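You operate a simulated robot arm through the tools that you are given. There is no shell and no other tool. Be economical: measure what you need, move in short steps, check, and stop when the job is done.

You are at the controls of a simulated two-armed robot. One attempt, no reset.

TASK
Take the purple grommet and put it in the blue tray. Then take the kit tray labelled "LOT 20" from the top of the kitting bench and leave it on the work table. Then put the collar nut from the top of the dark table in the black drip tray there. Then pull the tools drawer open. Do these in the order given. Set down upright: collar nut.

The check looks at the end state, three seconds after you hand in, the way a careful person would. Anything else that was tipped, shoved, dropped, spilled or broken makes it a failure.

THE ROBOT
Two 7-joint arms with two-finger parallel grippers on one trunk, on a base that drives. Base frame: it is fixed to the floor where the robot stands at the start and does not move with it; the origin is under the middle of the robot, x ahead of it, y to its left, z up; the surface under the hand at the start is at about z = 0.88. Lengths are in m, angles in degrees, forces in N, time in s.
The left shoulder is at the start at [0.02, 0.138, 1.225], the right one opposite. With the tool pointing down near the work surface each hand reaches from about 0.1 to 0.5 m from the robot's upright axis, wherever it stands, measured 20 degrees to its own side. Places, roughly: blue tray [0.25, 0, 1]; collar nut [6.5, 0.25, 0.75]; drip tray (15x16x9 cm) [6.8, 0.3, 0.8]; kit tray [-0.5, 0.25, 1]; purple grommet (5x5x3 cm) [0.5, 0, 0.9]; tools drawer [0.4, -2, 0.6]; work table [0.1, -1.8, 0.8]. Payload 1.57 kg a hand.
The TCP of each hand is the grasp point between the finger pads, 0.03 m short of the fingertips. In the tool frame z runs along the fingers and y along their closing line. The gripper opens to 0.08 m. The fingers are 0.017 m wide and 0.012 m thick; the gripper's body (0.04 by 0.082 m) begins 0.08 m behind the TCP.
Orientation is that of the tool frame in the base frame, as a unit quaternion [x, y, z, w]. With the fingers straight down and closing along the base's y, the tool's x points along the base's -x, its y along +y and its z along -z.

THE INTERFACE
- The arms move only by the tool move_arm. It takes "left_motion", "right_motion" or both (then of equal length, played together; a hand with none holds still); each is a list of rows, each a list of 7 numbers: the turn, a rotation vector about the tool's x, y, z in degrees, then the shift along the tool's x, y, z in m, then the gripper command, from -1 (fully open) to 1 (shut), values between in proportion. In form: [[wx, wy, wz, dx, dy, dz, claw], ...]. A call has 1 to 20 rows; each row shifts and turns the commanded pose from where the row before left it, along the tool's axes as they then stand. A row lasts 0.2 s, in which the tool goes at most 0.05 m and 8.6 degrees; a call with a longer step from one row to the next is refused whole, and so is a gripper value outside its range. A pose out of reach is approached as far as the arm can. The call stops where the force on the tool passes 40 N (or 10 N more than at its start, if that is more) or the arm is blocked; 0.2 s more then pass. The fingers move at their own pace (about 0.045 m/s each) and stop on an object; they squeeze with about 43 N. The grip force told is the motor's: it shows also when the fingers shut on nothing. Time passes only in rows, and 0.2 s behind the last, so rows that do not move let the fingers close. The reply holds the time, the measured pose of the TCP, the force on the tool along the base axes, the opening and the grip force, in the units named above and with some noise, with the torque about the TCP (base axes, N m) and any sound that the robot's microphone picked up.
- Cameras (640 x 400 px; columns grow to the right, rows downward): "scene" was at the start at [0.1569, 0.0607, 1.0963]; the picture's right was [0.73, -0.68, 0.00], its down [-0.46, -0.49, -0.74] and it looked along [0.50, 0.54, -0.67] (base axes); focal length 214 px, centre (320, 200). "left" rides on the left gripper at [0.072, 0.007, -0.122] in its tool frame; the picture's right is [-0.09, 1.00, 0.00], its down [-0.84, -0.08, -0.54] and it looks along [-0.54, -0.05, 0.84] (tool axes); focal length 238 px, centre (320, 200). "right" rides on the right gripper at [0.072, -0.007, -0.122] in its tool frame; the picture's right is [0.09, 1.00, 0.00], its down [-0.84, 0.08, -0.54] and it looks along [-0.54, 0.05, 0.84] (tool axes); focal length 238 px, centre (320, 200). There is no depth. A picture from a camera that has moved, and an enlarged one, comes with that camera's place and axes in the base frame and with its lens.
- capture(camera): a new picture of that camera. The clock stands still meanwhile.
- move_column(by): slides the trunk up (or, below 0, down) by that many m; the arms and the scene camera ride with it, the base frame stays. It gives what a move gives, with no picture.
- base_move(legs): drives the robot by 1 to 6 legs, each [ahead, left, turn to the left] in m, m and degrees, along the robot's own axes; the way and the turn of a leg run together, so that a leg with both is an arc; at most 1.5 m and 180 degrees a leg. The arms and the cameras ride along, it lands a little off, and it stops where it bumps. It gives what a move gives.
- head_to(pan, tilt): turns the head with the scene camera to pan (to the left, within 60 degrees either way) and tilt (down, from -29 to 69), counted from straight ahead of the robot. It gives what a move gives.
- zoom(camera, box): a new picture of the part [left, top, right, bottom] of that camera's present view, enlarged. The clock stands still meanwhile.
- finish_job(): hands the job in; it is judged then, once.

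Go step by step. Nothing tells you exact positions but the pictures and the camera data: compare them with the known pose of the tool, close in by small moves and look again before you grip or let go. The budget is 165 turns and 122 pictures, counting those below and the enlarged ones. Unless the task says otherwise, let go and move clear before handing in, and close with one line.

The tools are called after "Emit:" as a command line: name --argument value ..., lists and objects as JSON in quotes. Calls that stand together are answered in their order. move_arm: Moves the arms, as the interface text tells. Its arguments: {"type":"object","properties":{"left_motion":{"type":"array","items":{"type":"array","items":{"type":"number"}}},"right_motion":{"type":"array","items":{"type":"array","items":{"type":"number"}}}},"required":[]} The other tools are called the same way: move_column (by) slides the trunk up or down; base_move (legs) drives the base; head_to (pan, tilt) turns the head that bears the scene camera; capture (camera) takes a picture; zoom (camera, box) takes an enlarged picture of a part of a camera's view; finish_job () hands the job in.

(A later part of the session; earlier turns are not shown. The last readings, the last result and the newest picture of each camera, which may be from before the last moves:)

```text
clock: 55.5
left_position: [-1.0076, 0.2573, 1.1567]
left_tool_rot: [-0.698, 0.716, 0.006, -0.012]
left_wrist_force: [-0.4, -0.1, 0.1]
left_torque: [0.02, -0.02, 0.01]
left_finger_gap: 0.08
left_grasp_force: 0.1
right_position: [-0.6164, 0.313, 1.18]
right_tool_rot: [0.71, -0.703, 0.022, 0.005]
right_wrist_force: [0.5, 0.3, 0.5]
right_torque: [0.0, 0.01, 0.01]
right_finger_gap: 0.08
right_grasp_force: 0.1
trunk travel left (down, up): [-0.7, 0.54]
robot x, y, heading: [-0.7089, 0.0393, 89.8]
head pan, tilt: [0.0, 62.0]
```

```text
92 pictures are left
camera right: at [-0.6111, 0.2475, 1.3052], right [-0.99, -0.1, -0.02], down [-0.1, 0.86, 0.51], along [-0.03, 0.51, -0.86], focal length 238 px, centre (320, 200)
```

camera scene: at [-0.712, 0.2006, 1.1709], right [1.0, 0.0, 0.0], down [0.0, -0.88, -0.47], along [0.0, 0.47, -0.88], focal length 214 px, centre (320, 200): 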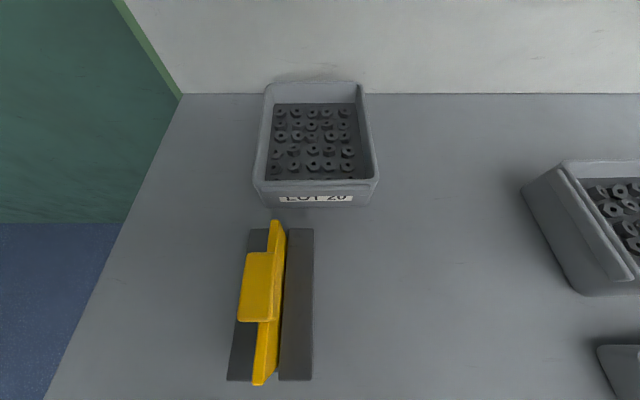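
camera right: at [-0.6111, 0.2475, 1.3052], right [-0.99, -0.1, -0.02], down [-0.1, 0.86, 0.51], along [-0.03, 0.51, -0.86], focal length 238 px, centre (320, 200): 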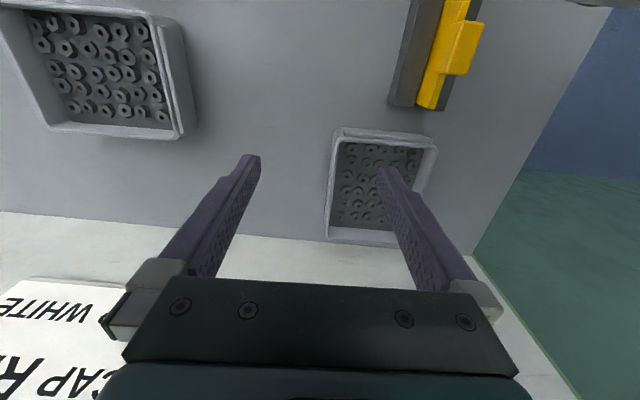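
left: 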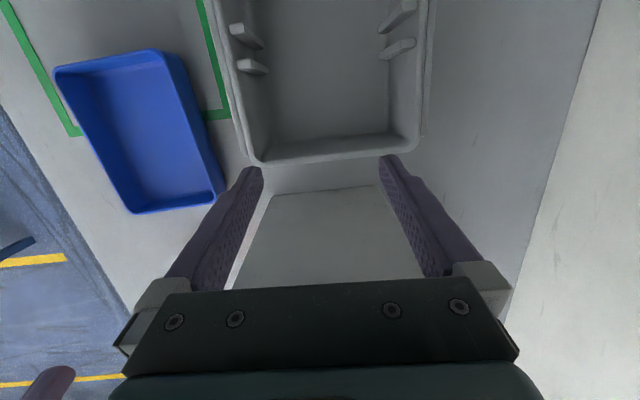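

The tray spans x from -0.797 to -0.641 and y from about 0.345 to 0.543, with its rim near z = 0.943 and nut tops near 0.92. I'll grip both side walls at mid-length, starting by bringing the hands above the walls.

Emit:
move_arm --left_motion '[[1.45, -0.5, -1.46, 0, 0, 0, -0.5], [0, 0, 0, -0.0235, -0.0268, 0.0171, -0.5], [0, 0, 0, -0.0235, -0.0268, 0.0171, -0.5], [0, 0, 0, -0.0235, -0.0268, 0.0171, -0.5], [0, 0, 0, -0.0235, -0.0268, 0.0171, -0.5], [0, 0, 0, -0.0235, -0.0268, 0.0171, -0.5], [0, 0, 0, -0.0235, -0.0268, 0.0171, -0.5], [0, 0, 0, -0.0235, -0.0268, 0.0171, -0.5], [0, 0, 0, -0.0235, -0.0268, 0.0171, -0.5], [0, 0, 0, 0, 0, 0, -0.5]]' --right_motion '[[-1.35, -2.2, 0.5, 0, 0, 0, -0.5], [0, 0, 0, -0.0165, 0.0036, 0.02, -0.5], [0, 0, 0, -0.0165, 0.0036, 0.02, -0.5], [0, 0, 0, -0.0165, 0.0036, 0.02, -0.5], [0, 0, 0, -0.0165, 0.0036, 0.02, -0.5], [0, 0, 0, -0.0165, 0.0036, 0.02, -0.5], [0, 0, 0, -0.0165, 0.0036, 0.02, -0.5], [0, 0, 0, -0.0165, 0.0036, 0.02, -0.5], [0, 0, 0, -0.0165, 0.0036, 0.02, -0.5], [0, 0, 0, 0, 0, 0, -0.5]]'

Emit:
capture --camera "right"

Emit:
capture --camera "left"

Emit:
capture --camera "scene"

```text
clock: 57.7
left_position: [-0.7945, 0.4496, 1.0206]
left_tool_rot: [0.707, -0.707, 0.0, -0.001]
left_wrist_force: [-0.5, -0.4, -0.3]
left_torque: [-0.01, -0.01, -0.01]
left_finger_gap: 0.06
left_grasp_force: 0.0
right_position: [-0.6444, 0.4454, 1.0222]
right_tool_rot: [0.709, -0.706, 0.001, -0.001]
right_wrist_force: [-0.2, 0.3, 0.6]
right_torque: [0.0, 0.01, -0.01]
right_finger_gap: 0.0603
right_grasp_force: 0.0
trunk travel left (down, up): [-0.7, 0.54]
robot x, y, heading: [-0.713, 0.039, 90.0]
head pan, tilt: [0.0, 62.0]
```

```text
91 pictures are left
camera right: at [-0.6374, 0.3751, 1.1433], right [-1.0, -0.1, 0.0], down [-0.08, 0.84, 0.54], along [-0.05, 0.54, -0.84], focal length 238 px, centre (320, 200)
```

right: 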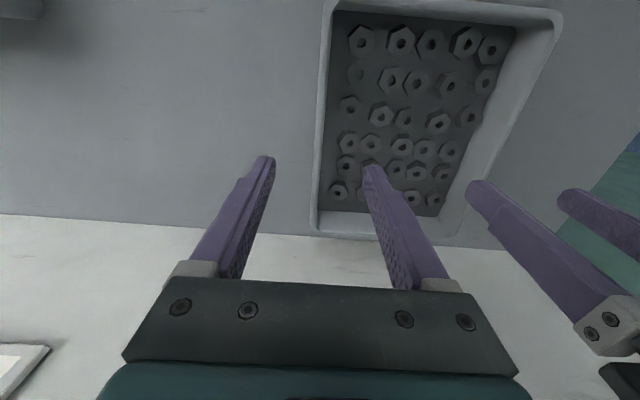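

```text
90 pictures are left
camera left: at [-0.8022, 0.3778, 1.1426], right [-1.0, 0.09, 0.0], down [0.08, 0.84, 0.54], along [0.05, 0.54, -0.84], focal length 238 px, centre (320, 200)
```

left: 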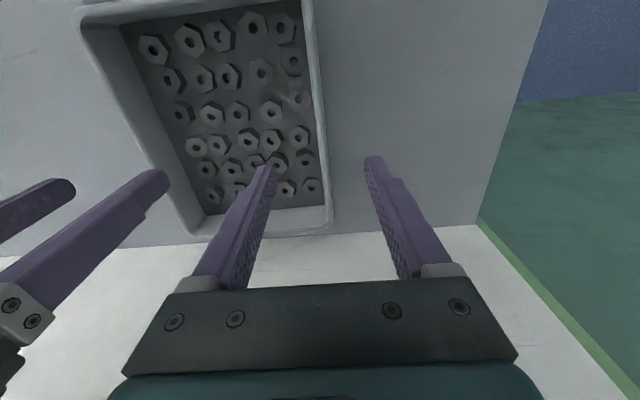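

```text
89 pictures are left
camera scene: at [-0.7119, 0.2005, 1.1708], right [1.0, 0.0, 0.0], down [0.0, -0.88, -0.47], along [0.0, 0.47, -0.88], focal length 214 px, centre (320, 200)
```

scene: 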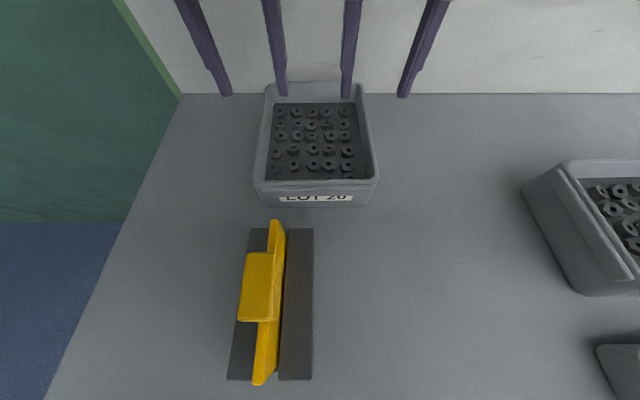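

Both walls lie midway between the fingers. I'll lower so the tips go about 2 cm below the rim.

Emit:
move_arm --left_motion '[[0, 0, 0, 0.004, 0.001, 0.025, -0.5], [0, 0, 0, 0, 0, 0.025, -0.5], [0, 0, 0, 0, 0, 0.0165, -0.5], [0, 0, 0, 0, 0, 0, -0.5]]' --right_motion '[[0, 0, 0, 0, 0.004, 0.025, -0.5], [0, 0, 0, 0, 0, 0.025, -0.5], [0, 0, 0, 0, 0, 0.0175, -0.5], [0, 0, 0, 0, 0, 0, -0.5]]'

Emit:
capture --camera "right"

Emit:
capture --camera "left"

Emit:
zoom --camera "scene" --box '[200, 40, 440, 240]'

```text
clock: 58.7
left_position: [-0.796, 0.4416, 0.9565]
left_tool_rot: [0.707, -0.707, 0.0, -0.001]
left_wrist_force: [-0.3, 0.5, 0.7]
left_torque: [-0.02, 0.02, -0.02]
left_finger_gap: 0.0603
left_grasp_force: 0.0
right_position: [-0.6483, 0.4455, 0.953]
right_tool_rot: [0.708, -0.706, 0.0, -0.001]
right_wrist_force: [-0.2, -0.7, 0.0]
right_torque: [0.01, 0.03, 0.03]
right_finger_gap: 0.06
right_grasp_force: 0.0
trunk travel left (down, up): [-0.7, 0.54]
robot x, y, heading: [-0.7108, 0.0341, 90.0]
head pan, tilt: [0.0, 62.0]
```

```text
88 pictures are left
camera right: at [-0.6406, 0.3755, 1.0746], right [-1.0, -0.09, 0.0], down [-0.08, 0.84, 0.54], along [-0.05, 0.54, -0.84], focal length 238 px, centre (320, 200)
```

right: 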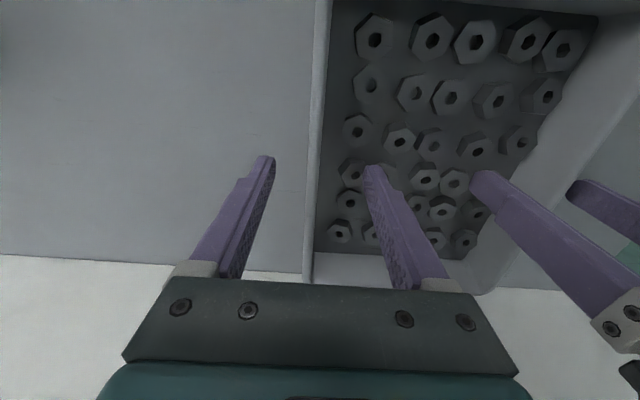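

```text
87 pictures are left
camera left: at [-0.8031, 0.3698, 1.077], right [-1.0, 0.09, 0.0], down [0.08, 0.84, 0.54], along [0.05, 0.54, -0.84], focal length 238 px, centre (320, 200)
```

left: 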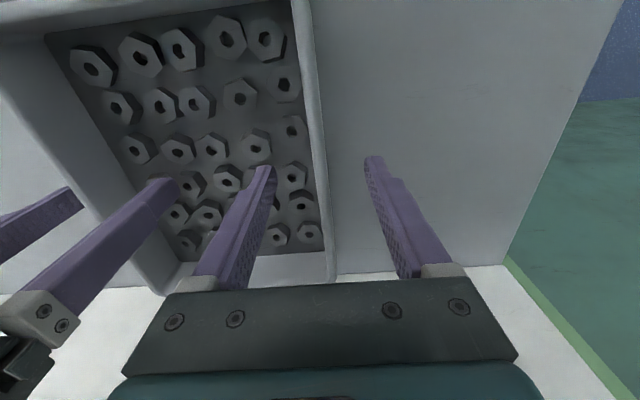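

```text
2.00 times, centred on (320, 140) of scene
camera zoom: at [-0.7119, 0.2005, 1.1708], right [1.0, 0.0, 0.0], down [0.0, -0.88, -0.47], along [0.0, 0.47, -0.88], focal length 429 px, centre (320, 320)
```

zoom: 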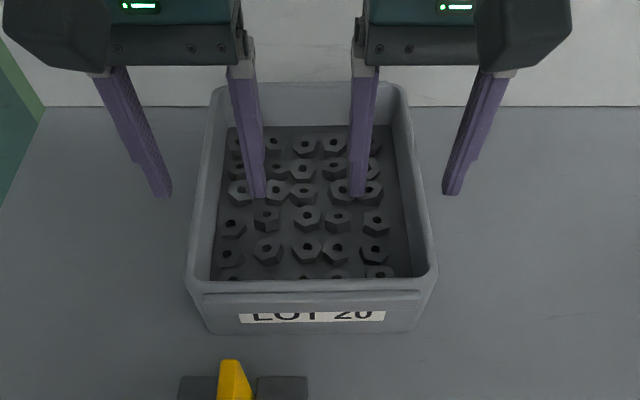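

The walls are centred between the fingers and the nuts sit lower than the tips. I'll go a touch lower and close both hands together.

Emit:
move_arm --left_motion '[[0, 0, 0, -0.002, 0, 0.007, -0.5], [0, 0, 0, 0, 0, 0, 0.4], [0, 0, 0, 0, 0, 0, 1], [0, 0, 0, 0, 0, 0, 1], [0, 0, 0, 0, 0, 0, 1], [0, 0, 0, 0, 0, 0, 1]]' --right_motion '[[0, 0, 0, 0.002, 0, 0.0035, -0.5], [0, 0, 0, 0, 0, 0, 0.4], [0, 0, 0, 0, 0, 0, 1], [0, 0, 0, 0, 0, 0, 1], [0, 0, 0, 0, 0, 0, 1], [0, 0, 0, 0, 0, 0, 1]]'

Emit:
zoom --camera "scene" --box '[200, 40, 440, 240]'

```text
clock: 60.1
left_position: [-0.7981, 0.4428, 0.9471]
left_tool_rot: [0.709, -0.705, -0.002, 0.001]
left_wrist_force: [-20.1, 0.0, 4.0]
left_torque: [-0.26, -0.13, 0.28]
left_finger_gap: 0.007
left_grasp_force: 26.3
right_position: [-0.645, 0.4449, 0.9491]
right_tool_rot: [0.707, -0.707, 0.003, -0.003]
right_wrist_force: [22.0, -3.6, 4.2]
right_torque: [-0.1, 0.21, 0.35]
right_finger_gap: 0.0067
right_grasp_force: 26.0
trunk travel left (down, up): [-0.7, 0.54]
robot x, y, heading: [-0.7121, 0.0352, 89.7]
head pan, tilt: [0.0, 62.0]
```

```text
2.00 times, centred on (320, 140) of scene
camera zoom: at [-0.7117, 0.2005, 1.1709], right [1.0, 0.0, 0.0], down [0.0, -0.88, -0.47], along [0.0, 0.47, -0.88], focal length 429 px, centre (320, 320)
```

zoom: 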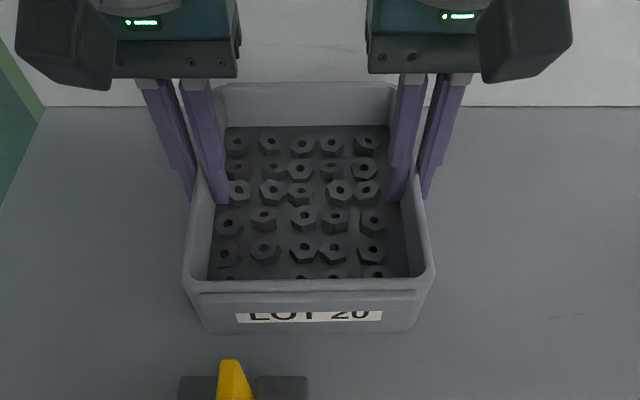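

Both walls are gripped, but the arms press against each other with about 20 N. I'll relax that slightly and hold.

Emit:
move_arm --left_motion '[[0, 0, 0, 0, 0.002, 0, 1], [0, 0, 0, 0, 0, 0, 1], [0, 0, 0, 0, 0, 0, 1]]' --right_motion '[[0, 0, 0, 0, -0.003, 0, 1], [0, 0, 0, 0, 0, 0, 1], [0, 0, 0, 0, 0, 0, 1]]'

```text
clock: 60.9
left_position: [-0.7986, 0.4436, 0.948]
left_tool_rot: [0.707, -0.707, 0.0, -0.001]
left_wrist_force: [-18.9, -1.8, 10.9]
left_torque: [-0.61, 0.17, 0.36]
left_finger_gap: 0.0066
left_grasp_force: 26.4
right_position: [-0.6455, 0.4448, 0.9487]
right_tool_rot: [0.708, -0.707, 0.002, -0.002]
right_wrist_force: [19.6, -1.8, 3.6]
right_torque: [-0.12, -0.01, 0.32]
right_finger_gap: 0.0067
right_grasp_force: 26.1
trunk travel left (down, up): [-0.7, 0.54]
robot x, y, heading: [-0.7168, 0.0381, 89.8]
head pan, tilt: [0.0, 62.0]
```

Emit:
move_arm --left_motion '[[0, 0, 0, 0, 0.003, -0.001, 1], [0, 0, 0, 0, 0, 0, 1]]' --right_motion '[[0, 0, 0, 0, -0.003, 0, 1], [0, 0, 0, 0, 0, 0, 1]]'

```text
clock: 61.5
left_position: [-0.7983, 0.443, 0.9473]
left_tool_rot: [-0.707, 0.708, -0.001, 0.002]
left_wrist_force: [-0.6, 2.9, -0.2]
left_torque: [0.07, 0.57, 0.3]
left_finger_gap: 0.0067
left_grasp_force: 26.6
right_position: [-0.6454, 0.4438, 0.9502]
right_tool_rot: [0.709, -0.705, -0.001, 0.001]
right_wrist_force: [0.1, -3.8, 0.5]
right_torque: [-0.1, -0.35, 0.18]
right_finger_gap: 0.0066
right_grasp_force: 26.1
trunk travel left (down, up): [-0.7, 0.54]
robot x, y, heading: [-0.715, 0.04, 89.9]
head pan, tilt: [0.0, 62.0]
```

The forces are relaxed. Now I'll lift with the trunk, a little first, and check.

Emit:
move_column --by 0.03

Emit:
capture --camera "scene"

Emit:
capture --camera "right"

```text
clock: 62.3
left_position: [-0.7979, 0.4437, 0.9787]
left_tool_rot: [0.707, -0.707, 0.002, -0.003]
left_wrist_force: [13.9, 3.3, -4.4]
left_torque: [0.48, 0.46, 0.24]
left_finger_gap: 0.0072
left_grasp_force: 26.3
right_position: [-0.6437, 0.4427, 0.9806]
right_tool_rot: [0.708, -0.706, -0.001, 0.001]
right_wrist_force: [-13.1, -2.4, 1.1]
right_torque: [-0.42, -0.02, 0.22]
right_finger_gap: 0.0065
right_grasp_force: 26.2
trunk travel left (down, up): [-0.73, 0.51]
robot x, y, heading: [-0.7103, 0.0343, 89.9]
head pan, tilt: [0.0, 62.0]
```

```text
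84 pictures are left
camera scene: at [-0.7119, 0.2002, 1.2008], right [1.0, 0.0, 0.0], down [0.0, -0.88, -0.47], along [0.0, 0.47, -0.88], focal length 214 px, centre (320, 200)
```

scene: 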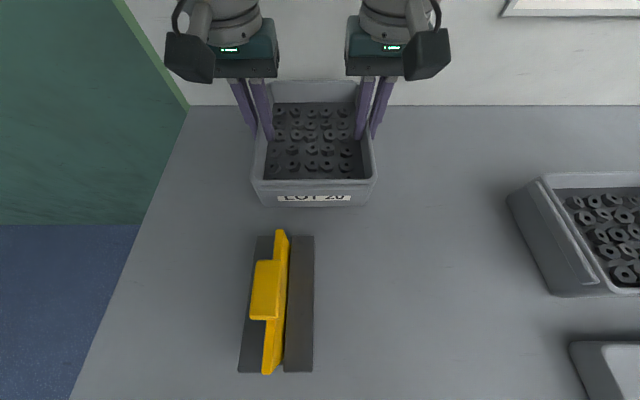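

```text
83 pictures are left
camera right: at [-0.6366, 0.373, 1.1021], right [-1.0, -0.1, 0.0], down [-0.08, 0.84, 0.54], along [-0.06, 0.54, -0.84], focal length 238 px, centre (320, 200)
```

right: 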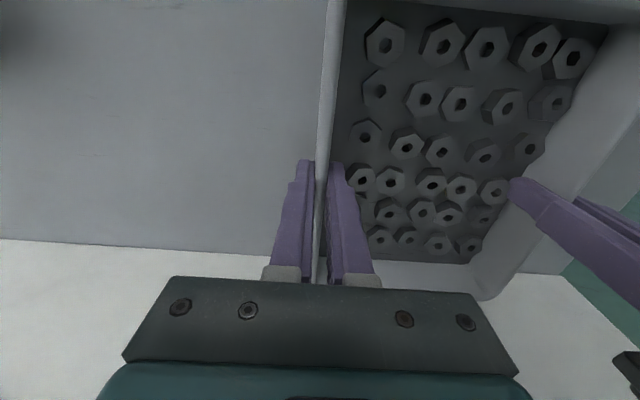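

The tray lifts level and is light. I'll raise it well above the fixture, then back away from the bench.

Emit:
move_column --by 0.17

Emit:
move_arm --left_motion '[[0, 0, 0, 0, -0.001, 0, 1], [0, 0, 0, 0, 0, 0, 1]]' --right_motion '[[0, 0, 0, 0, 0.001, 0, 1], [0, 0, 0, 0, 0, 0, 1]]'

Emit:
base_move --legs '[[-0.3, 0, 0]]'

Emit:
capture --camera "scene"

```text
clock: 64.2
left_position: [-0.7974, 0.4445, 1.1481]
left_tool_rot: [0.707, -0.707, 0.002, -0.001]
left_wrist_force: [24.3, 3.0, -4.2]
left_torque: [0.04, 0.26, 0.32]
left_finger_gap: 0.007
left_grasp_force: 25.7
right_position: [-0.6436, 0.4431, 1.1495]
right_tool_rot: [0.709, -0.705, -0.001, 0.002]
right_wrist_force: [-24.1, -3.5, 0.3]
right_torque: [0.0, 0.16, 0.2]
right_finger_gap: 0.0067
right_grasp_force: 26.2
trunk travel left (down, up): [-0.9, 0.34]
robot x, y, heading: [-0.7113, 0.0368, 90.1]
head pan, tilt: [0.0, 62.0]
```

```text
clock: 64.8
left_position: [-0.7973, 0.443, 1.1472]
left_tool_rot: [0.707, -0.707, 0.001, -0.001]
left_wrist_force: [21.7, 2.6, -4.3]
left_torque: [0.26, 0.14, 0.21]
left_finger_gap: 0.0068
left_grasp_force: 26.6
right_position: [-0.644, 0.4431, 1.1492]
right_tool_rot: [0.708, -0.706, 0.0, 0.001]
right_wrist_force: [-21.1, -2.4, 1.2]
right_torque: [-0.28, 0.32, 0.12]
right_finger_gap: 0.0068
right_grasp_force: 26.3
trunk travel left (down, up): [-0.9, 0.34]
robot x, y, heading: [-0.7112, 0.034, 89.9]
head pan, tilt: [0.0, 62.0]
```

```text
clock: 66.9
left_position: [-0.7945, 0.1424, 1.1479]
left_tool_rot: [-0.703, 0.711, -0.001, 0.001]
left_wrist_force: [21.4, 3.1, -3.5]
left_torque: [-0.02, 0.11, 0.15]
left_finger_gap: 0.0068
left_grasp_force: 26.1
right_position: [-0.6411, 0.1398, 1.1498]
right_tool_rot: [-0.703, 0.711, 0.0, -0.001]
right_wrist_force: [-20.9, -2.0, 1.4]
right_torque: [0.03, 0.27, 0.17]
right_finger_gap: 0.0068
right_grasp_force: 26.0
trunk travel left (down, up): [-0.9, 0.34]
robot x, y, heading: [-0.72, -0.2635, 89.3]
head pan, tilt: [0.0, 62.0]
```

```text
82 pictures are left
camera scene: at [-0.7122, -0.1022, 1.3708], right [1.0, -0.01, 0.0], down [-0.01, -0.88, -0.47], along [0.01, 0.47, -0.88], focal length 214 px, centre (320, 200)
```

scene: 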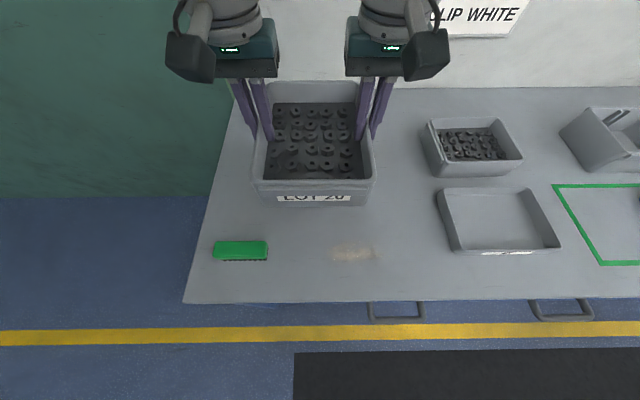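

The tray is level and clear. I'll back away, shift right into the aisle and turn to face the work table.

Emit:
base_move --legs '[[-0.4, 0, 0], [0, -0.6, 0], [0, 0, -90]]'

Emit:
head_to --pan -50 --tilt 30

Emit:
capture --camera "scene"

```text
clock: 76.3
left_position: [0.2946, -0.6125, 1.1481]
left_tool_rot: [0.03, 1.0, -0.002, 0.0]
left_wrist_force: [1.5, -2.8, -3.1]
left_torque: [0.35, 0.19, 0.18]
left_finger_gap: 0.0065
left_grasp_force: 26.5
right_position: [0.2861, -0.7649, 1.1495]
right_tool_rot: [0.028, 1.0, 0.0, 0.001]
right_wrist_force: [-2.0, 3.8, 0.7]
right_torque: [-0.09, -0.24, 0.15]
right_finger_gap: 0.0066
right_grasp_force: 26.7
trunk travel left (down, up): [-0.9, 0.34]
robot x, y, heading: [-0.1175, -0.6708, -3.5]
head pan, tilt: [0.0, 62.0]
```

```text
clock: 77.5
left_position: [0.2959, -0.6117, 1.149]
left_tool_rot: [0.03, 1.0, -0.002, 0.0]
left_wrist_force: [1.3, -1.0, -2.5]
left_torque: [0.37, -0.03, 0.17]
left_finger_gap: 0.0069
left_grasp_force: 26.1
right_position: [0.2848, -0.7646, 1.1496]
right_tool_rot: [0.028, 1.0, 0.001, 0.0]
right_wrist_force: [-1.0, 0.5, -0.7]
right_torque: [-0.11, -0.03, 0.12]
right_finger_gap: 0.0067
right_grasp_force: 26.4
trunk travel left (down, up): [-0.9, 0.34]
robot x, y, heading: [-0.113, -0.6746, -3.5]
head pan, tilt: [-50.0, 30.0]
```

```text
81 pictures are left
camera scene: at [0.0374, -0.7517, 1.4151], right [-0.8, -0.6, 0.0], down [-0.3, 0.4, -0.87], along [0.52, -0.7, -0.5], focal length 214 px, centre (320, 200)
```

scene: 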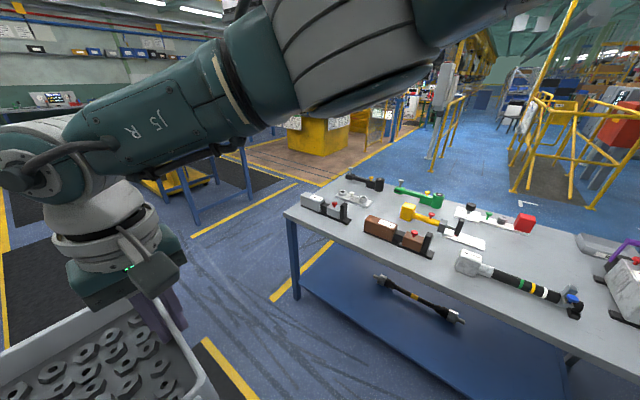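

The work table's near edge is around y = -1.35, and it carries many objects. I'll turn the rest of the way to face it.

Emit:
base_move --legs '[[0, 0, -86.5]]'

Emit:
head_to --pan 0 --tilt 15

Emit:
capture --camera "scene"

```text
clock: 81.5
left_position: [-0.0162, -1.0759, 1.147]
left_tool_rot: [0.694, 0.72, -0.001, -0.002]
left_wrist_force: [-1.6, -2.8, -2.8]
left_torque: [0.31, -0.31, 0.23]
left_finger_gap: 0.0067
left_grasp_force: 26.1
right_position: [-0.1693, -1.0805, 1.1498]
right_tool_rot: [0.694, 0.72, 0.001, 0.001]
right_wrist_force: [0.7, 1.8, -1.0]
right_torque: [-0.29, 0.12, 0.11]
right_finger_gap: 0.0065
right_grasp_force: 26.1
trunk travel left (down, up): [-0.9, 0.34]
robot x, y, heading: [-0.1163, -0.675, -88.1]
head pan, tilt: [-50.0, 30.0]
```

```text
clock: 82.7
left_position: [-0.0168, -1.0757, 1.1476]
left_tool_rot: [0.694, 0.72, -0.001, -0.002]
left_wrist_force: [-1.1, -1.9, -3.1]
left_torque: [0.09, -0.3, 0.15]
left_finger_gap: 0.0069
left_grasp_force: 26.7
right_position: [-0.17, -1.0811, 1.1492]
right_tool_rot: [0.693, 0.721, 0.001, 0.001]
right_wrist_force: [1.3, 2.0, -0.6]
right_torque: [-0.05, 0.09, 0.13]
right_finger_gap: 0.0065
right_grasp_force: 25.9
trunk travel left (down, up): [-0.9, 0.34]
robot x, y, heading: [-0.116, -0.6735, -88.0]
head pan, tilt: [0.0, 15.0]
```

```text
80 pictures are left
camera scene: at [-0.1094, -0.866, 1.4393], right [-1.0, -0.03, 0.0], down [-0.01, 0.26, -0.97], along [0.03, -0.97, -0.26], focal length 214 px, centre (320, 200)
```

scene: 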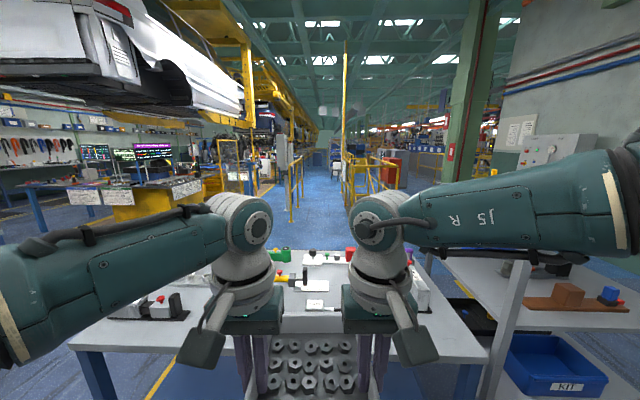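

The arms hide the table from straight ahead, so I'll look from both sides to find a free spot.

Emit:
head_to --pan 0 --tilt 40

Emit:
capture --camera "scene"

Emit:
capture --camera "right"

Emit:
capture --camera "left"

```text
clock: 83.5
left_position: [-0.0159, -1.0764, 1.1473]
left_tool_rot: [0.694, 0.72, -0.001, -0.001]
left_wrist_force: [-1.1, -1.6, -2.2]
left_torque: [-0.12, -0.33, 0.19]
left_finger_gap: 0.0064
left_grasp_force: 26.0
right_position: [-0.1696, -1.0814, 1.149]
right_tool_rot: [0.693, 0.721, 0.001, 0.001]
right_wrist_force: [1.1, 2.0, -1.2]
right_torque: [0.14, 0.12, 0.09]
right_finger_gap: 0.007
right_grasp_force: 26.0
trunk travel left (down, up): [-0.9, 0.34]
robot x, y, heading: [-0.1151, -0.6748, -88.3]
head pan, tilt: [0.0, 40.0]
```

```text
79 pictures are left
camera scene: at [-0.1096, -0.8576, 1.3999], right [-1.0, -0.03, 0.0], down [-0.02, 0.64, -0.77], along [0.03, -0.77, -0.64], focal length 214 px, centre (320, 200)
```

scene: 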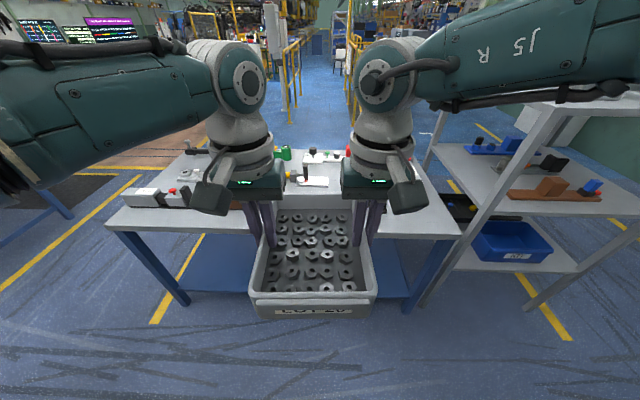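

```text
78 pictures are left
camera right: at [-0.1787, -1.0083, 1.272], right [0.99, 0.13, 0.0], down [0.11, -0.83, 0.54], along [0.07, -0.54, -0.84], focal length 238 px, centre (320, 200)
```

right: 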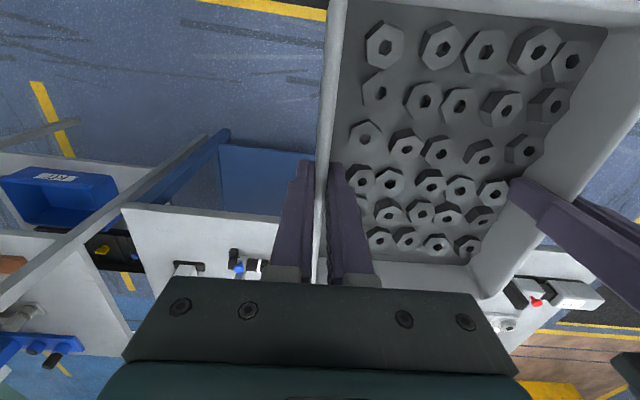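

```text
77 pictures are left
camera left: at [-0.0136, -1.0038, 1.2695], right [1.0, -0.06, 0.0], down [-0.05, -0.84, 0.54], along [-0.03, -0.54, -0.84], focal length 238 px, centre (320, 200)
```

left: 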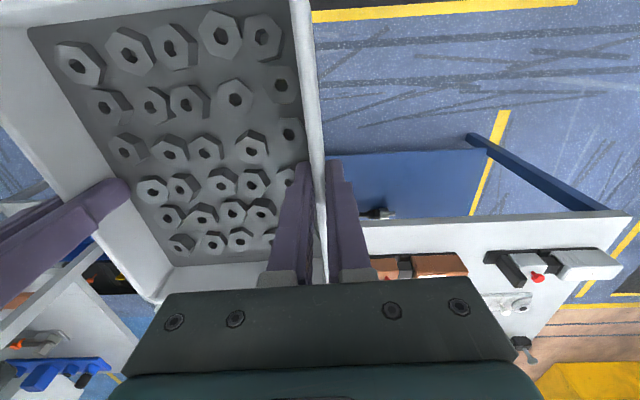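

From the earlier view the clear area is about x from -0.44 to -0.12 and y from -1.6 to -1.9, between the front-row cylinder and the back items. I'll line up with x ≈ -0.29 and advance partway to check.

Emit:
base_move --legs '[[0, 0, -1.8], [0.2, -0.2, 0]]'

Emit:
head_to --pan 0 --tilt 60

Emit:
capture --camera "scene"

Emit:
capture --camera "right"

Emit:
capture --camera "left"

```text
clock: 85.9
left_position: [-0.2305, -1.2707, 1.1475]
left_tool_rot: [0.706, 0.708, -0.002, -0.001]
left_wrist_force: [-1.8, -1.8, -3.4]
left_torque: [-0.08, -0.29, 0.17]
left_finger_gap: 0.0066
left_grasp_force: 26.3
right_position: [-0.3843, -1.2707, 1.1496]
right_tool_rot: [0.705, 0.709, 0.001, 0.0]
right_wrist_force: [1.2, 1.4, -1.4]
right_torque: [0.07, 0.16, 0.15]
right_finger_gap: 0.0068
right_grasp_force: 26.3
trunk travel left (down, up): [-0.9, 0.34]
robot x, y, heading: [-0.3182, -0.8636, -89.9]
head pan, tilt: [0.0, 40.0]
```

```text
clock: 86.7
left_position: [-0.2302, -1.2699, 1.1478]
left_tool_rot: [0.707, 0.708, -0.001, 0.0]
left_wrist_force: [-1.4, -1.7, -3.3]
left_torque: [0.16, -0.25, 0.16]
left_finger_gap: 0.0068
left_grasp_force: 26.6
right_position: [-0.3847, -1.2702, 1.1496]
right_tool_rot: [0.705, 0.709, 0.001, 0.001]
right_wrist_force: [0.5, 1.3, -0.3]
right_torque: [-0.17, 0.12, 0.07]
right_finger_gap: 0.0069
right_grasp_force: 26.6
trunk travel left (down, up): [-0.9, 0.34]
robot x, y, heading: [-0.3179, -0.8624, -90.0]
head pan, tilt: [0.0, 60.0]
```

```text
76 pictures are left
camera scene: at [-0.3164, -1.0306, 1.3731], right [-1.0, 0.0, 0.0], down [0.0, 0.87, -0.5], along [0.0, -0.5, -0.87], focal length 214 px, centre (320, 200)
```

scene: 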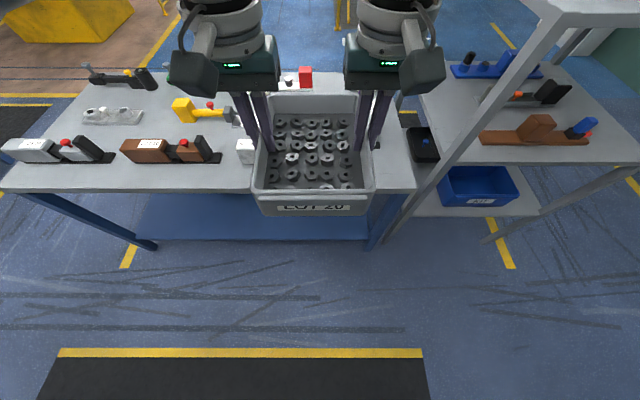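

```text
75 pictures are left
camera right: at [-0.3906, -1.1971, 1.2719], right [1.0, 0.1, 0.0], down [0.08, -0.84, 0.54], along [0.05, -0.54, -0.84], focal length 238 px, centre (320, 200)
```

right: 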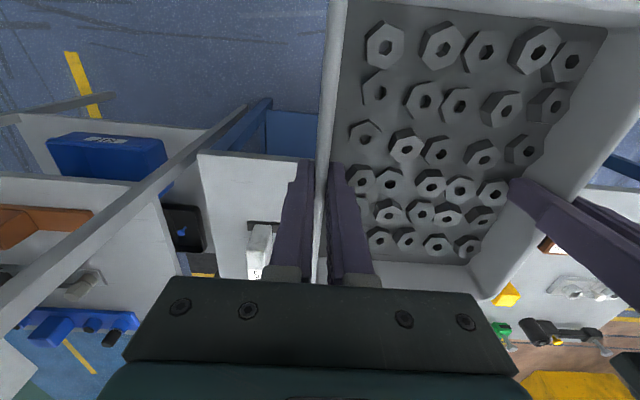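

```text
74 pictures are left
camera left: at [-0.2254, -1.1983, 1.2694], right [1.0, -0.09, 0.0], down [-0.07, -0.84, 0.54], along [-0.05, -0.54, -0.84], focal length 238 px, centre (320, 200)
```

left: 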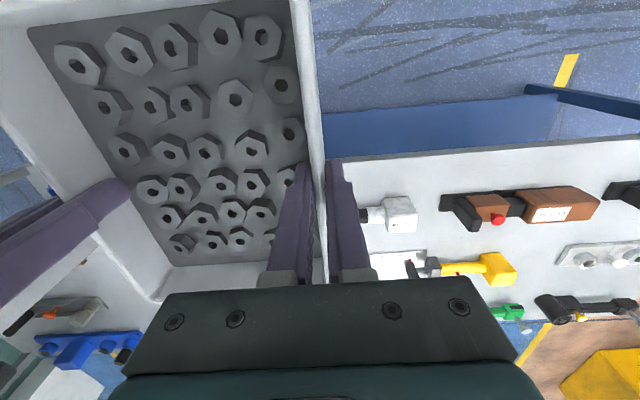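

The free patch is good, but a rack stands just right of the table (post near x = -0.745, top near z = 1.22). I'll approach turned 20° to the right and from further left, so the right elbow stays clear.

Emit:
base_move --legs '[[0, 0.2, -20], [0, 0.14, 0], [0.2, 0, 0]]'

Emit:
capture --camera "scene"

Emit:
capture --camera "right"

Emit:
capture --camera "left"

```text
clock: 90.3
left_position: [-0.1186, -1.5369, 1.1488]
left_tool_rot: [0.816, 0.578, -0.001, -0.002]
left_wrist_force: [-1.5, -1.1, -2.6]
left_torque: [-0.15, -0.18, 0.17]
left_finger_gap: 0.0067
left_grasp_force: 26.1
right_position: [-0.2635, -1.4861, 1.1506]
right_tool_rot: [0.815, 0.579, 0.0, 0.001]
right_wrist_force: [1.6, 1.9, -0.2]
right_torque: [0.14, 0.16, 0.1]
right_finger_gap: 0.0067
right_grasp_force: 26.6
trunk travel left (down, up): [-0.9, 0.34]
robot x, y, heading: [-0.0656, -1.123, -109.4]
head pan, tilt: [0.0, 60.0]
```

```text
73 pictures are left
camera scene: at [-0.119, -1.2826, 1.373], right [-0.94, 0.33, 0.0], down [0.29, 0.82, -0.5], along [-0.17, -0.47, -0.87], focal length 214 px, centre (320, 200)
```

scene: 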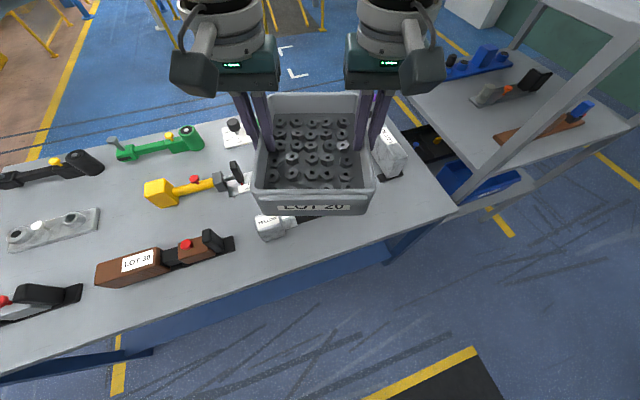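

```text
72 pictures are left
camera right: at [-0.2452, -1.4146, 1.2718], right [0.97, -0.24, 0.0], down [-0.2, -0.82, 0.54], along [-0.13, -0.53, -0.84], focal length 238 px, centre (320, 200)
```

right: 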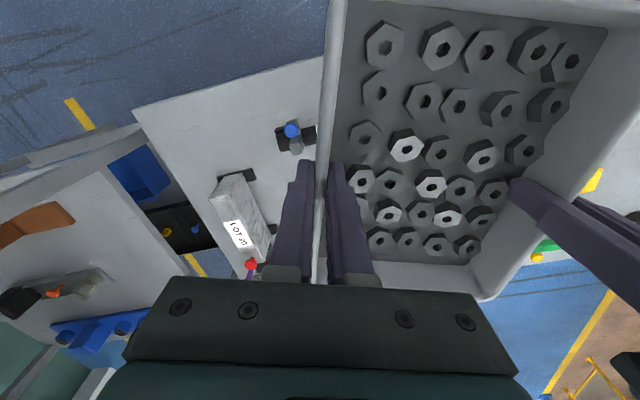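

```text
71 pictures are left
camera left: at [-0.0896, -1.4716, 1.2693], right [0.91, -0.42, 0.0], down [-0.35, -0.76, 0.54], along [-0.23, -0.49, -0.84], focal length 238 px, centre (320, 200)
```

left: 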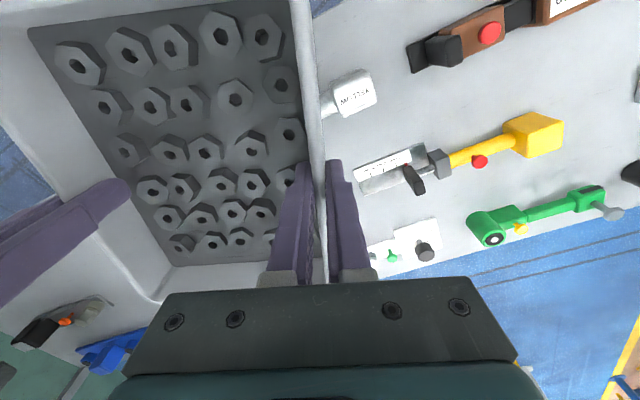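

Mapping from three views gives the free box: x from about -0.45 to -0.12 and y from about -1.60 to -1.88. I'll aim for the tray centre at (-0.285, -1.735) with heading -105°.

Emit:
base_move --legs '[[0, 0, 4.4], [0.24, -0.064, 0]]'

Emit:
capture --camera "scene"

Emit:
capture --camera "right"

Emit:
capture --camera "left"

```text
clock: 92.6
left_position: [-0.2123, -1.7491, 1.1479]
left_tool_rot: [0.794, 0.608, -0.001, -0.002]
left_wrist_force: [-1.6, -1.9, -2.7]
left_torque: [-0.24, -0.24, 0.13]
left_finger_gap: 0.0067
left_grasp_force: 26.4
right_position: [-0.3598, -1.708, 1.1491]
right_tool_rot: [0.793, 0.609, 0.001, 0.0]
right_wrist_force: [1.0, 1.4, -0.7]
right_torque: [0.21, 0.11, 0.09]
right_finger_gap: 0.0067
right_grasp_force: 26.5
trunk travel left (down, up): [-0.9, 0.34]
robot x, y, heading: [-0.1899, -1.3357, -105.4]
head pan, tilt: [0.0, 60.0]
```

```text
70 pictures are left
camera scene: at [-0.2309, -1.4942, 1.373], right [-0.96, 0.26, 0.0], down [0.23, 0.84, -0.5], along [-0.13, -0.48, -0.87], focal length 214 px, centre (320, 200)
```

scene: 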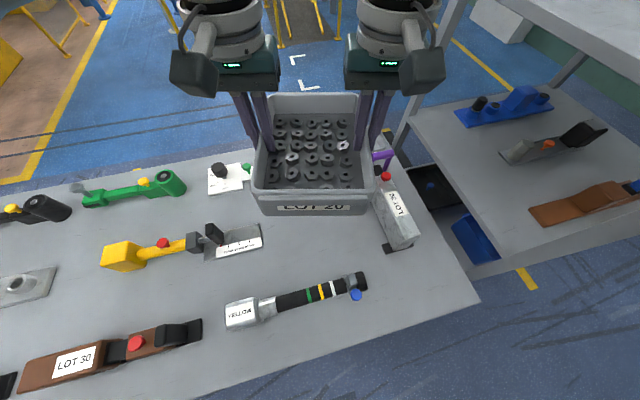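

```text
69 pictures are left
camera right: at [-0.3469, -1.635, 1.2717], right [0.99, -0.17, 0.0], down [-0.14, -0.83, 0.54], along [-0.09, -0.53, -0.84], focal length 238 px, centre (320, 200)
```

right: 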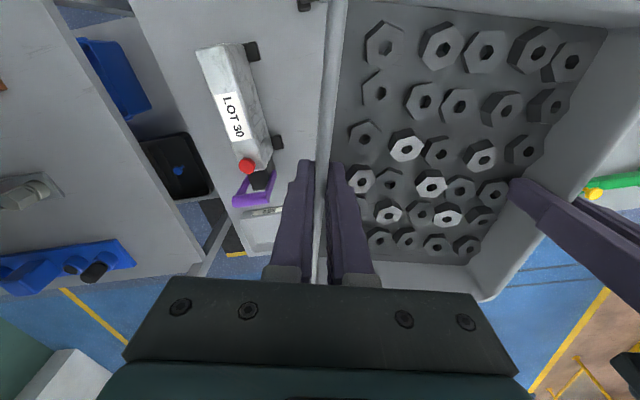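

```text
68 pictures are left
camera left: at [-0.1877, -1.6804, 1.2692], right [0.94, -0.35, 0.0], down [-0.29, -0.79, 0.54], along [-0.19, -0.51, -0.84], focal length 238 px, centre (320, 200)
```

left: 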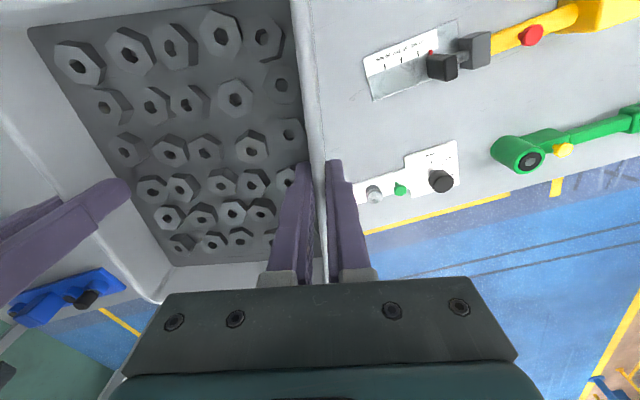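

The tray centre (-0.286, -1.729) is inside the free box. Before lowering I'll check the right elbow against the rack.

Emit:
head_to --pan -50 --tilt 35

Emit:
capture --camera "scene"

```text
clock: 93.8
left_position: [-0.212, -1.7486, 1.1483]
left_tool_rot: [0.795, 0.607, -0.001, -0.001]
left_wrist_force: [-0.8, -1.6, -3.1]
left_torque: [-0.1, -0.24, 0.13]
left_finger_gap: 0.0067
left_grasp_force: 26.7
right_position: [-0.3585, -1.7076, 1.1495]
right_tool_rot: [0.793, 0.609, 0.002, 0.0]
right_wrist_force: [0.4, 1.0, -0.9]
right_torque: [0.06, 0.11, 0.08]
right_finger_gap: 0.0068
right_grasp_force: 26.5
trunk travel left (down, up): [-0.9, 0.34]
robot x, y, heading: [-0.1878, -1.3313, -105.5]
head pan, tilt: [-50.0, 35.0]
```

```text
67 pictures are left
camera scene: at [-0.2933, -1.4668, 1.4073], right [-0.42, 0.91, 0.0], down [0.52, 0.24, -0.82], along [-0.74, -0.34, -0.57], focal length 214 px, centre (320, 200)
```

scene: 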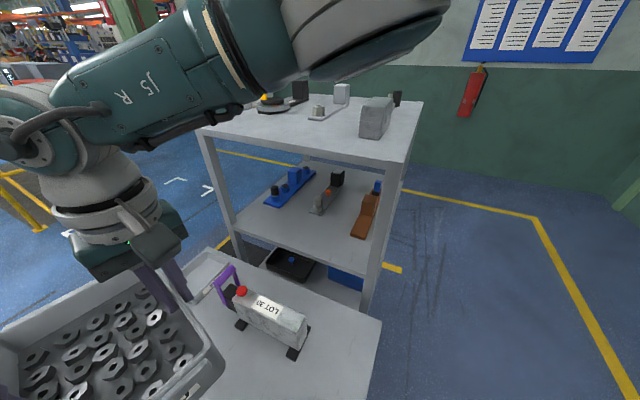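

The elbow is about 15 cm from the rack, so lowering is safe. I'll bring the trunk down most of the way.

Emit:
move_column --by -0.2

Emit:
capture --camera "right"

Emit:
capture --camera "left"

Emit:
capture --camera "scene"

```text
clock: 96.0
left_position: [-0.2112, -1.7477, 0.9482]
left_tool_rot: [0.794, 0.607, -0.001, -0.001]
left_wrist_force: [-1.7, -1.2, -1.4]
left_torque: [-0.15, -0.25, 0.13]
left_finger_gap: 0.0066
left_grasp_force: 25.7
right_position: [-0.3597, -1.7077, 0.9504]
right_tool_rot: [0.794, 0.608, 0.001, 0.0]
right_wrist_force: [1.0, 1.7, -0.9]
right_torque: [0.11, 0.11, 0.06]
right_finger_gap: 0.0068
right_grasp_force: 26.1
trunk travel left (down, up): [-0.7, 0.54]
robot x, y, heading: [-0.1863, -1.3322, -105.4]
head pan, tilt: [-50.0, 35.0]
```

```text
66 pictures are left
camera right: at [-0.3469, -1.635, 1.0718], right [0.99, -0.17, 0.0], down [-0.14, -0.83, 0.54], along [-0.09, -0.53, -0.84], focal length 238 px, centre (320, 200)
```

right: 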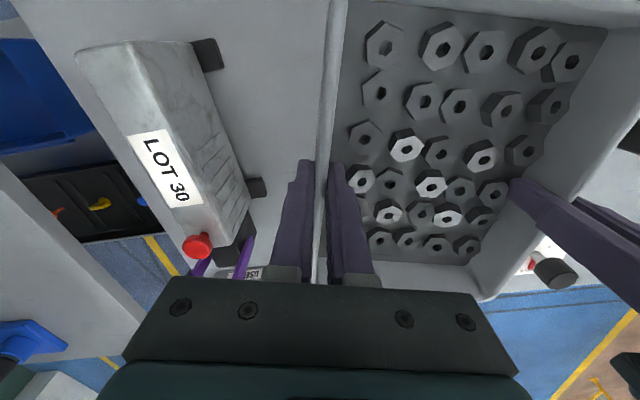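

```text
65 pictures are left
camera left: at [-0.1877, -1.6804, 1.0693], right [0.94, -0.35, 0.0], down [-0.29, -0.79, 0.54], along [-0.19, -0.51, -0.84], focal length 238 px, centre (320, 200)
```

left: 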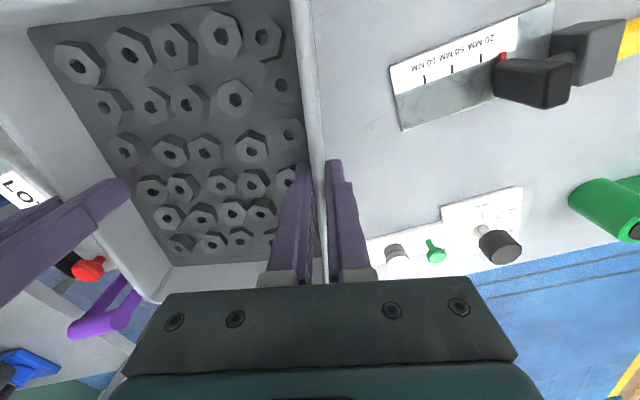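

```text
64 pictures are left
camera scene: at [-0.2934, -1.4667, 1.2074], right [-0.42, 0.91, 0.0], down [0.52, 0.24, -0.82], along [-0.74, -0.34, -0.57], focal length 214 px, centre (320, 200)
```

scene: 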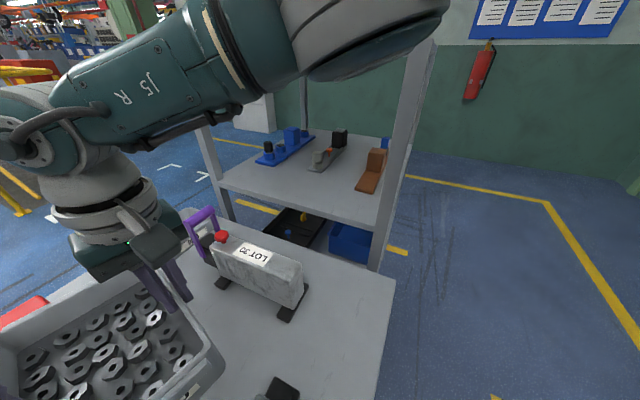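

The spot below the tray is clear. I'll lower further, in small steps at the end.

Emit:
move_column --by -0.065

Emit:
capture --camera "left"

Emit:
move_column --by -0.008

```text
clock: 97.0
left_position: [-0.2119, -1.7489, 0.8826]
left_tool_rot: [0.794, 0.607, -0.001, -0.002]
left_wrist_force: [-1.7, -1.7, -2.2]
left_torque: [-0.05, -0.22, 0.14]
left_finger_gap: 0.007
left_grasp_force: 26.5
right_position: [-0.3587, -1.707, 0.8838]
right_tool_rot: [0.793, 0.609, 0.001, 0.0]
right_wrist_force: [1.1, 0.6, -0.8]
right_torque: [0.04, 0.16, 0.08]
right_finger_gap: 0.0067
right_grasp_force: 26.2
trunk travel left (down, up): [-0.635, 0.605]
robot x, y, heading: [-0.1848, -1.3303, -105.3]
head pan, tilt: [-50.0, 35.0]
```

```text
63 pictures are left
camera left: at [-0.1877, -1.6805, 1.0043], right [0.94, -0.35, 0.0], down [-0.29, -0.79, 0.54], along [-0.19, -0.51, -0.84], focal length 238 px, centre (320, 200)
```

left: 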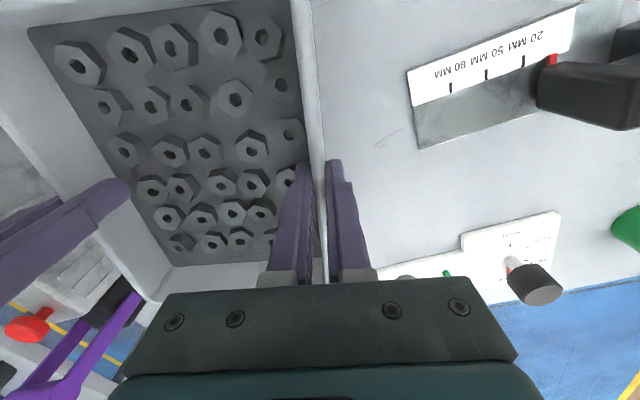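

```text
clock: 97.6
left_position: [-0.2118, -1.747, 0.8745]
left_tool_rot: [0.795, 0.607, -0.002, -0.001]
left_wrist_force: [-0.5, -1.5, -3.0]
left_torque: [-0.08, -0.22, 0.15]
left_finger_gap: 0.0064
left_grasp_force: 26.2
right_position: [-0.3597, -1.7071, 0.8759]
right_tool_rot: [0.793, 0.609, 0.001, 0.0]
right_wrist_force: [1.6, 1.3, -0.8]
right_torque: [0.04, 0.13, 0.08]
right_finger_gap: 0.0068
right_grasp_force: 26.1
trunk travel left (down, up): [-0.627, 0.613]
robot x, y, heading: [-0.1866, -1.332, -105.3]
head pan, tilt: [-50.0, 35.0]
```

Emit:
move_column --by -0.005

Emit:
move_column --by -0.004

```text
clock: 98.1
left_position: [-0.2127, -1.7488, 0.8698]
left_tool_rot: [0.795, 0.607, -0.001, -0.002]
left_wrist_force: [-1.4, -2.3, -1.3]
left_torque: [-0.06, -0.27, 0.17]
left_finger_gap: 0.0068
left_grasp_force: 26.5
right_position: [-0.36, -1.7073, 0.8715]
right_tool_rot: [0.794, 0.609, 0.001, 0.0]
right_wrist_force: [1.4, 0.5, -0.4]
right_torque: [0.04, 0.17, 0.08]
right_finger_gap: 0.0065
right_grasp_force: 26.5
trunk travel left (down, up): [-0.622, 0.618]
robot x, y, heading: [-0.1846, -1.3313, -105.2]
head pan, tilt: [-50.0, 35.0]
```

```text
clock: 98.6
left_position: [-0.212, -1.7482, 0.8664]
left_tool_rot: [0.794, 0.607, -0.001, -0.001]
left_wrist_force: [-1.5, -1.5, -3.0]
left_torque: [-0.03, -0.21, 0.15]
left_finger_gap: 0.0068
left_grasp_force: 26.8
right_position: [-0.3599, -1.7071, 0.867]
right_tool_rot: [0.793, 0.609, 0.001, 0.001]
right_wrist_force: [1.1, 1.0, 0.1]
right_torque: [0.02, 0.14, 0.06]
right_finger_gap: 0.0067
right_grasp_force: 26.9
trunk travel left (down, up): [-0.618, 0.622]
robot x, y, heading: [-0.1883, -1.3368, -105.1]
head pan, tilt: [-50.0, 35.0]
```

No contact yet, so I'll keep stepping down.

Emit:
move_column --by -0.005

Emit:
move_column --by -0.004

Emit:
capture --camera "scene"

```text
clock: 99.2
left_position: [-0.212, -1.7478, 0.861]
left_tool_rot: [0.795, 0.607, -0.001, -0.001]
left_wrist_force: [-1.7, -0.6, -2.1]
left_torque: [-0.06, -0.25, 0.09]
left_finger_gap: 0.0067
left_grasp_force: 25.8
right_position: [-0.3595, -1.7085, 0.8629]
right_tool_rot: [0.793, 0.609, 0.001, 0.0]
right_wrist_force: [1.7, 1.0, -0.9]
right_torque: [0.04, 0.16, 0.07]
right_finger_gap: 0.0068
right_grasp_force: 26.1
trunk travel left (down, up): [-0.613, 0.627]
robot x, y, heading: [-0.1871, -1.3359, -105.4]
head pan, tilt: [-50.0, 35.0]
```

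```text
clock: 99.7
left_position: [-0.2116, -1.7479, 0.857]
left_tool_rot: [0.794, 0.607, -0.001, -0.001]
left_wrist_force: [-0.4, -1.3, -3.3]
left_torque: [-0.06, -0.26, 0.15]
left_finger_gap: 0.0067
left_grasp_force: 26.1
right_position: [-0.359, -1.7074, 0.8587]
right_tool_rot: [0.793, 0.609, 0.002, 0.001]
right_wrist_force: [1.0, 0.8, -1.1]
right_torque: [0.06, 0.16, 0.1]
right_finger_gap: 0.0069
right_grasp_force: 26.5
trunk travel left (down, up): [-0.609, 0.631]
robot x, y, heading: [-0.1852, -1.333, -105.3]
head pan, tilt: [-50.0, 35.0]
```

```text
62 pictures are left
camera scene: at [-0.2933, -1.4667, 1.1163], right [-0.42, 0.91, 0.0], down [0.52, 0.24, -0.82], along [-0.74, -0.34, -0.57], focal length 214 px, centre (320, 200)
```

scene: 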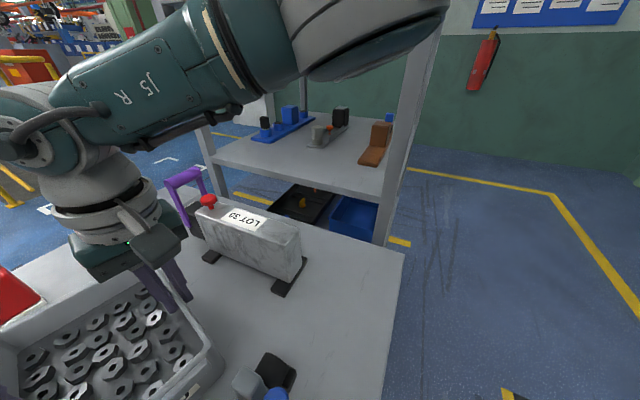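

Parallax puts the table top at about z = 0.765, so there's roughly 2.5 cm to go.

Emit:
move_column --by -0.016

Emit:
move_column --by -0.004

Emit:
move_column --by -0.003

```text
clock: 100.3
left_position: [-0.2117, -1.7492, 0.8398]
left_tool_rot: [0.794, 0.607, -0.001, -0.002]
left_wrist_force: [-1.3, -1.7, -2.0]
left_torque: [-0.09, -0.21, 0.17]
left_finger_gap: 0.0066
left_grasp_force: 26.5
right_position: [-0.3594, -1.708, 0.8429]
right_tool_rot: [0.793, 0.609, 0.001, 0.0]
right_wrist_force: [1.8, 0.9, -1.1]
right_torque: [0.05, 0.16, 0.04]
right_finger_gap: 0.0067
right_grasp_force: 26.3
trunk travel left (down, up): [-0.593, 0.647]
robot x, y, heading: [-0.1889, -1.3323, -105.4]
head pan, tilt: [-50.0, 35.0]
```

```text
clock: 100.9
left_position: [-0.2122, -1.7492, 0.8367]
left_tool_rot: [0.795, 0.607, -0.001, -0.002]
left_wrist_force: [-1.4, -1.2, -2.0]
left_torque: [-0.1, -0.22, 0.15]
left_finger_gap: 0.0064
left_grasp_force: 26.2
right_position: [-0.359, -1.707, 0.838]
right_tool_rot: [0.793, 0.609, 0.0, 0.001]
right_wrist_force: [1.6, 1.3, -1.9]
right_torque: [0.05, 0.13, 0.06]
right_finger_gap: 0.0066
right_grasp_force: 26.2
trunk travel left (down, up): [-0.589, 0.651]
robot x, y, heading: [-0.1869, -1.3324, -105.2]
head pan, tilt: [-50.0, 35.0]
```

```text
clock: 101.4
left_position: [-0.2122, -1.7487, 0.833]
left_tool_rot: [0.794, 0.608, -0.002, -0.002]
left_wrist_force: [-1.6, -1.2, -1.9]
left_torque: [-0.08, -0.22, 0.15]
left_finger_gap: 0.0065
left_grasp_force: 26.7
right_position: [-0.3598, -1.7074, 0.8354]
right_tool_rot: [0.793, 0.609, 0.001, 0.0]
right_wrist_force: [1.0, 1.0, -0.8]
right_torque: [0.01, 0.15, 0.07]
right_finger_gap: 0.0065
right_grasp_force: 25.8
trunk travel left (down, up): [-0.586, 0.654]
robot x, y, heading: [-0.1868, -1.3363, -105.5]
head pan, tilt: [-50.0, 35.0]
```

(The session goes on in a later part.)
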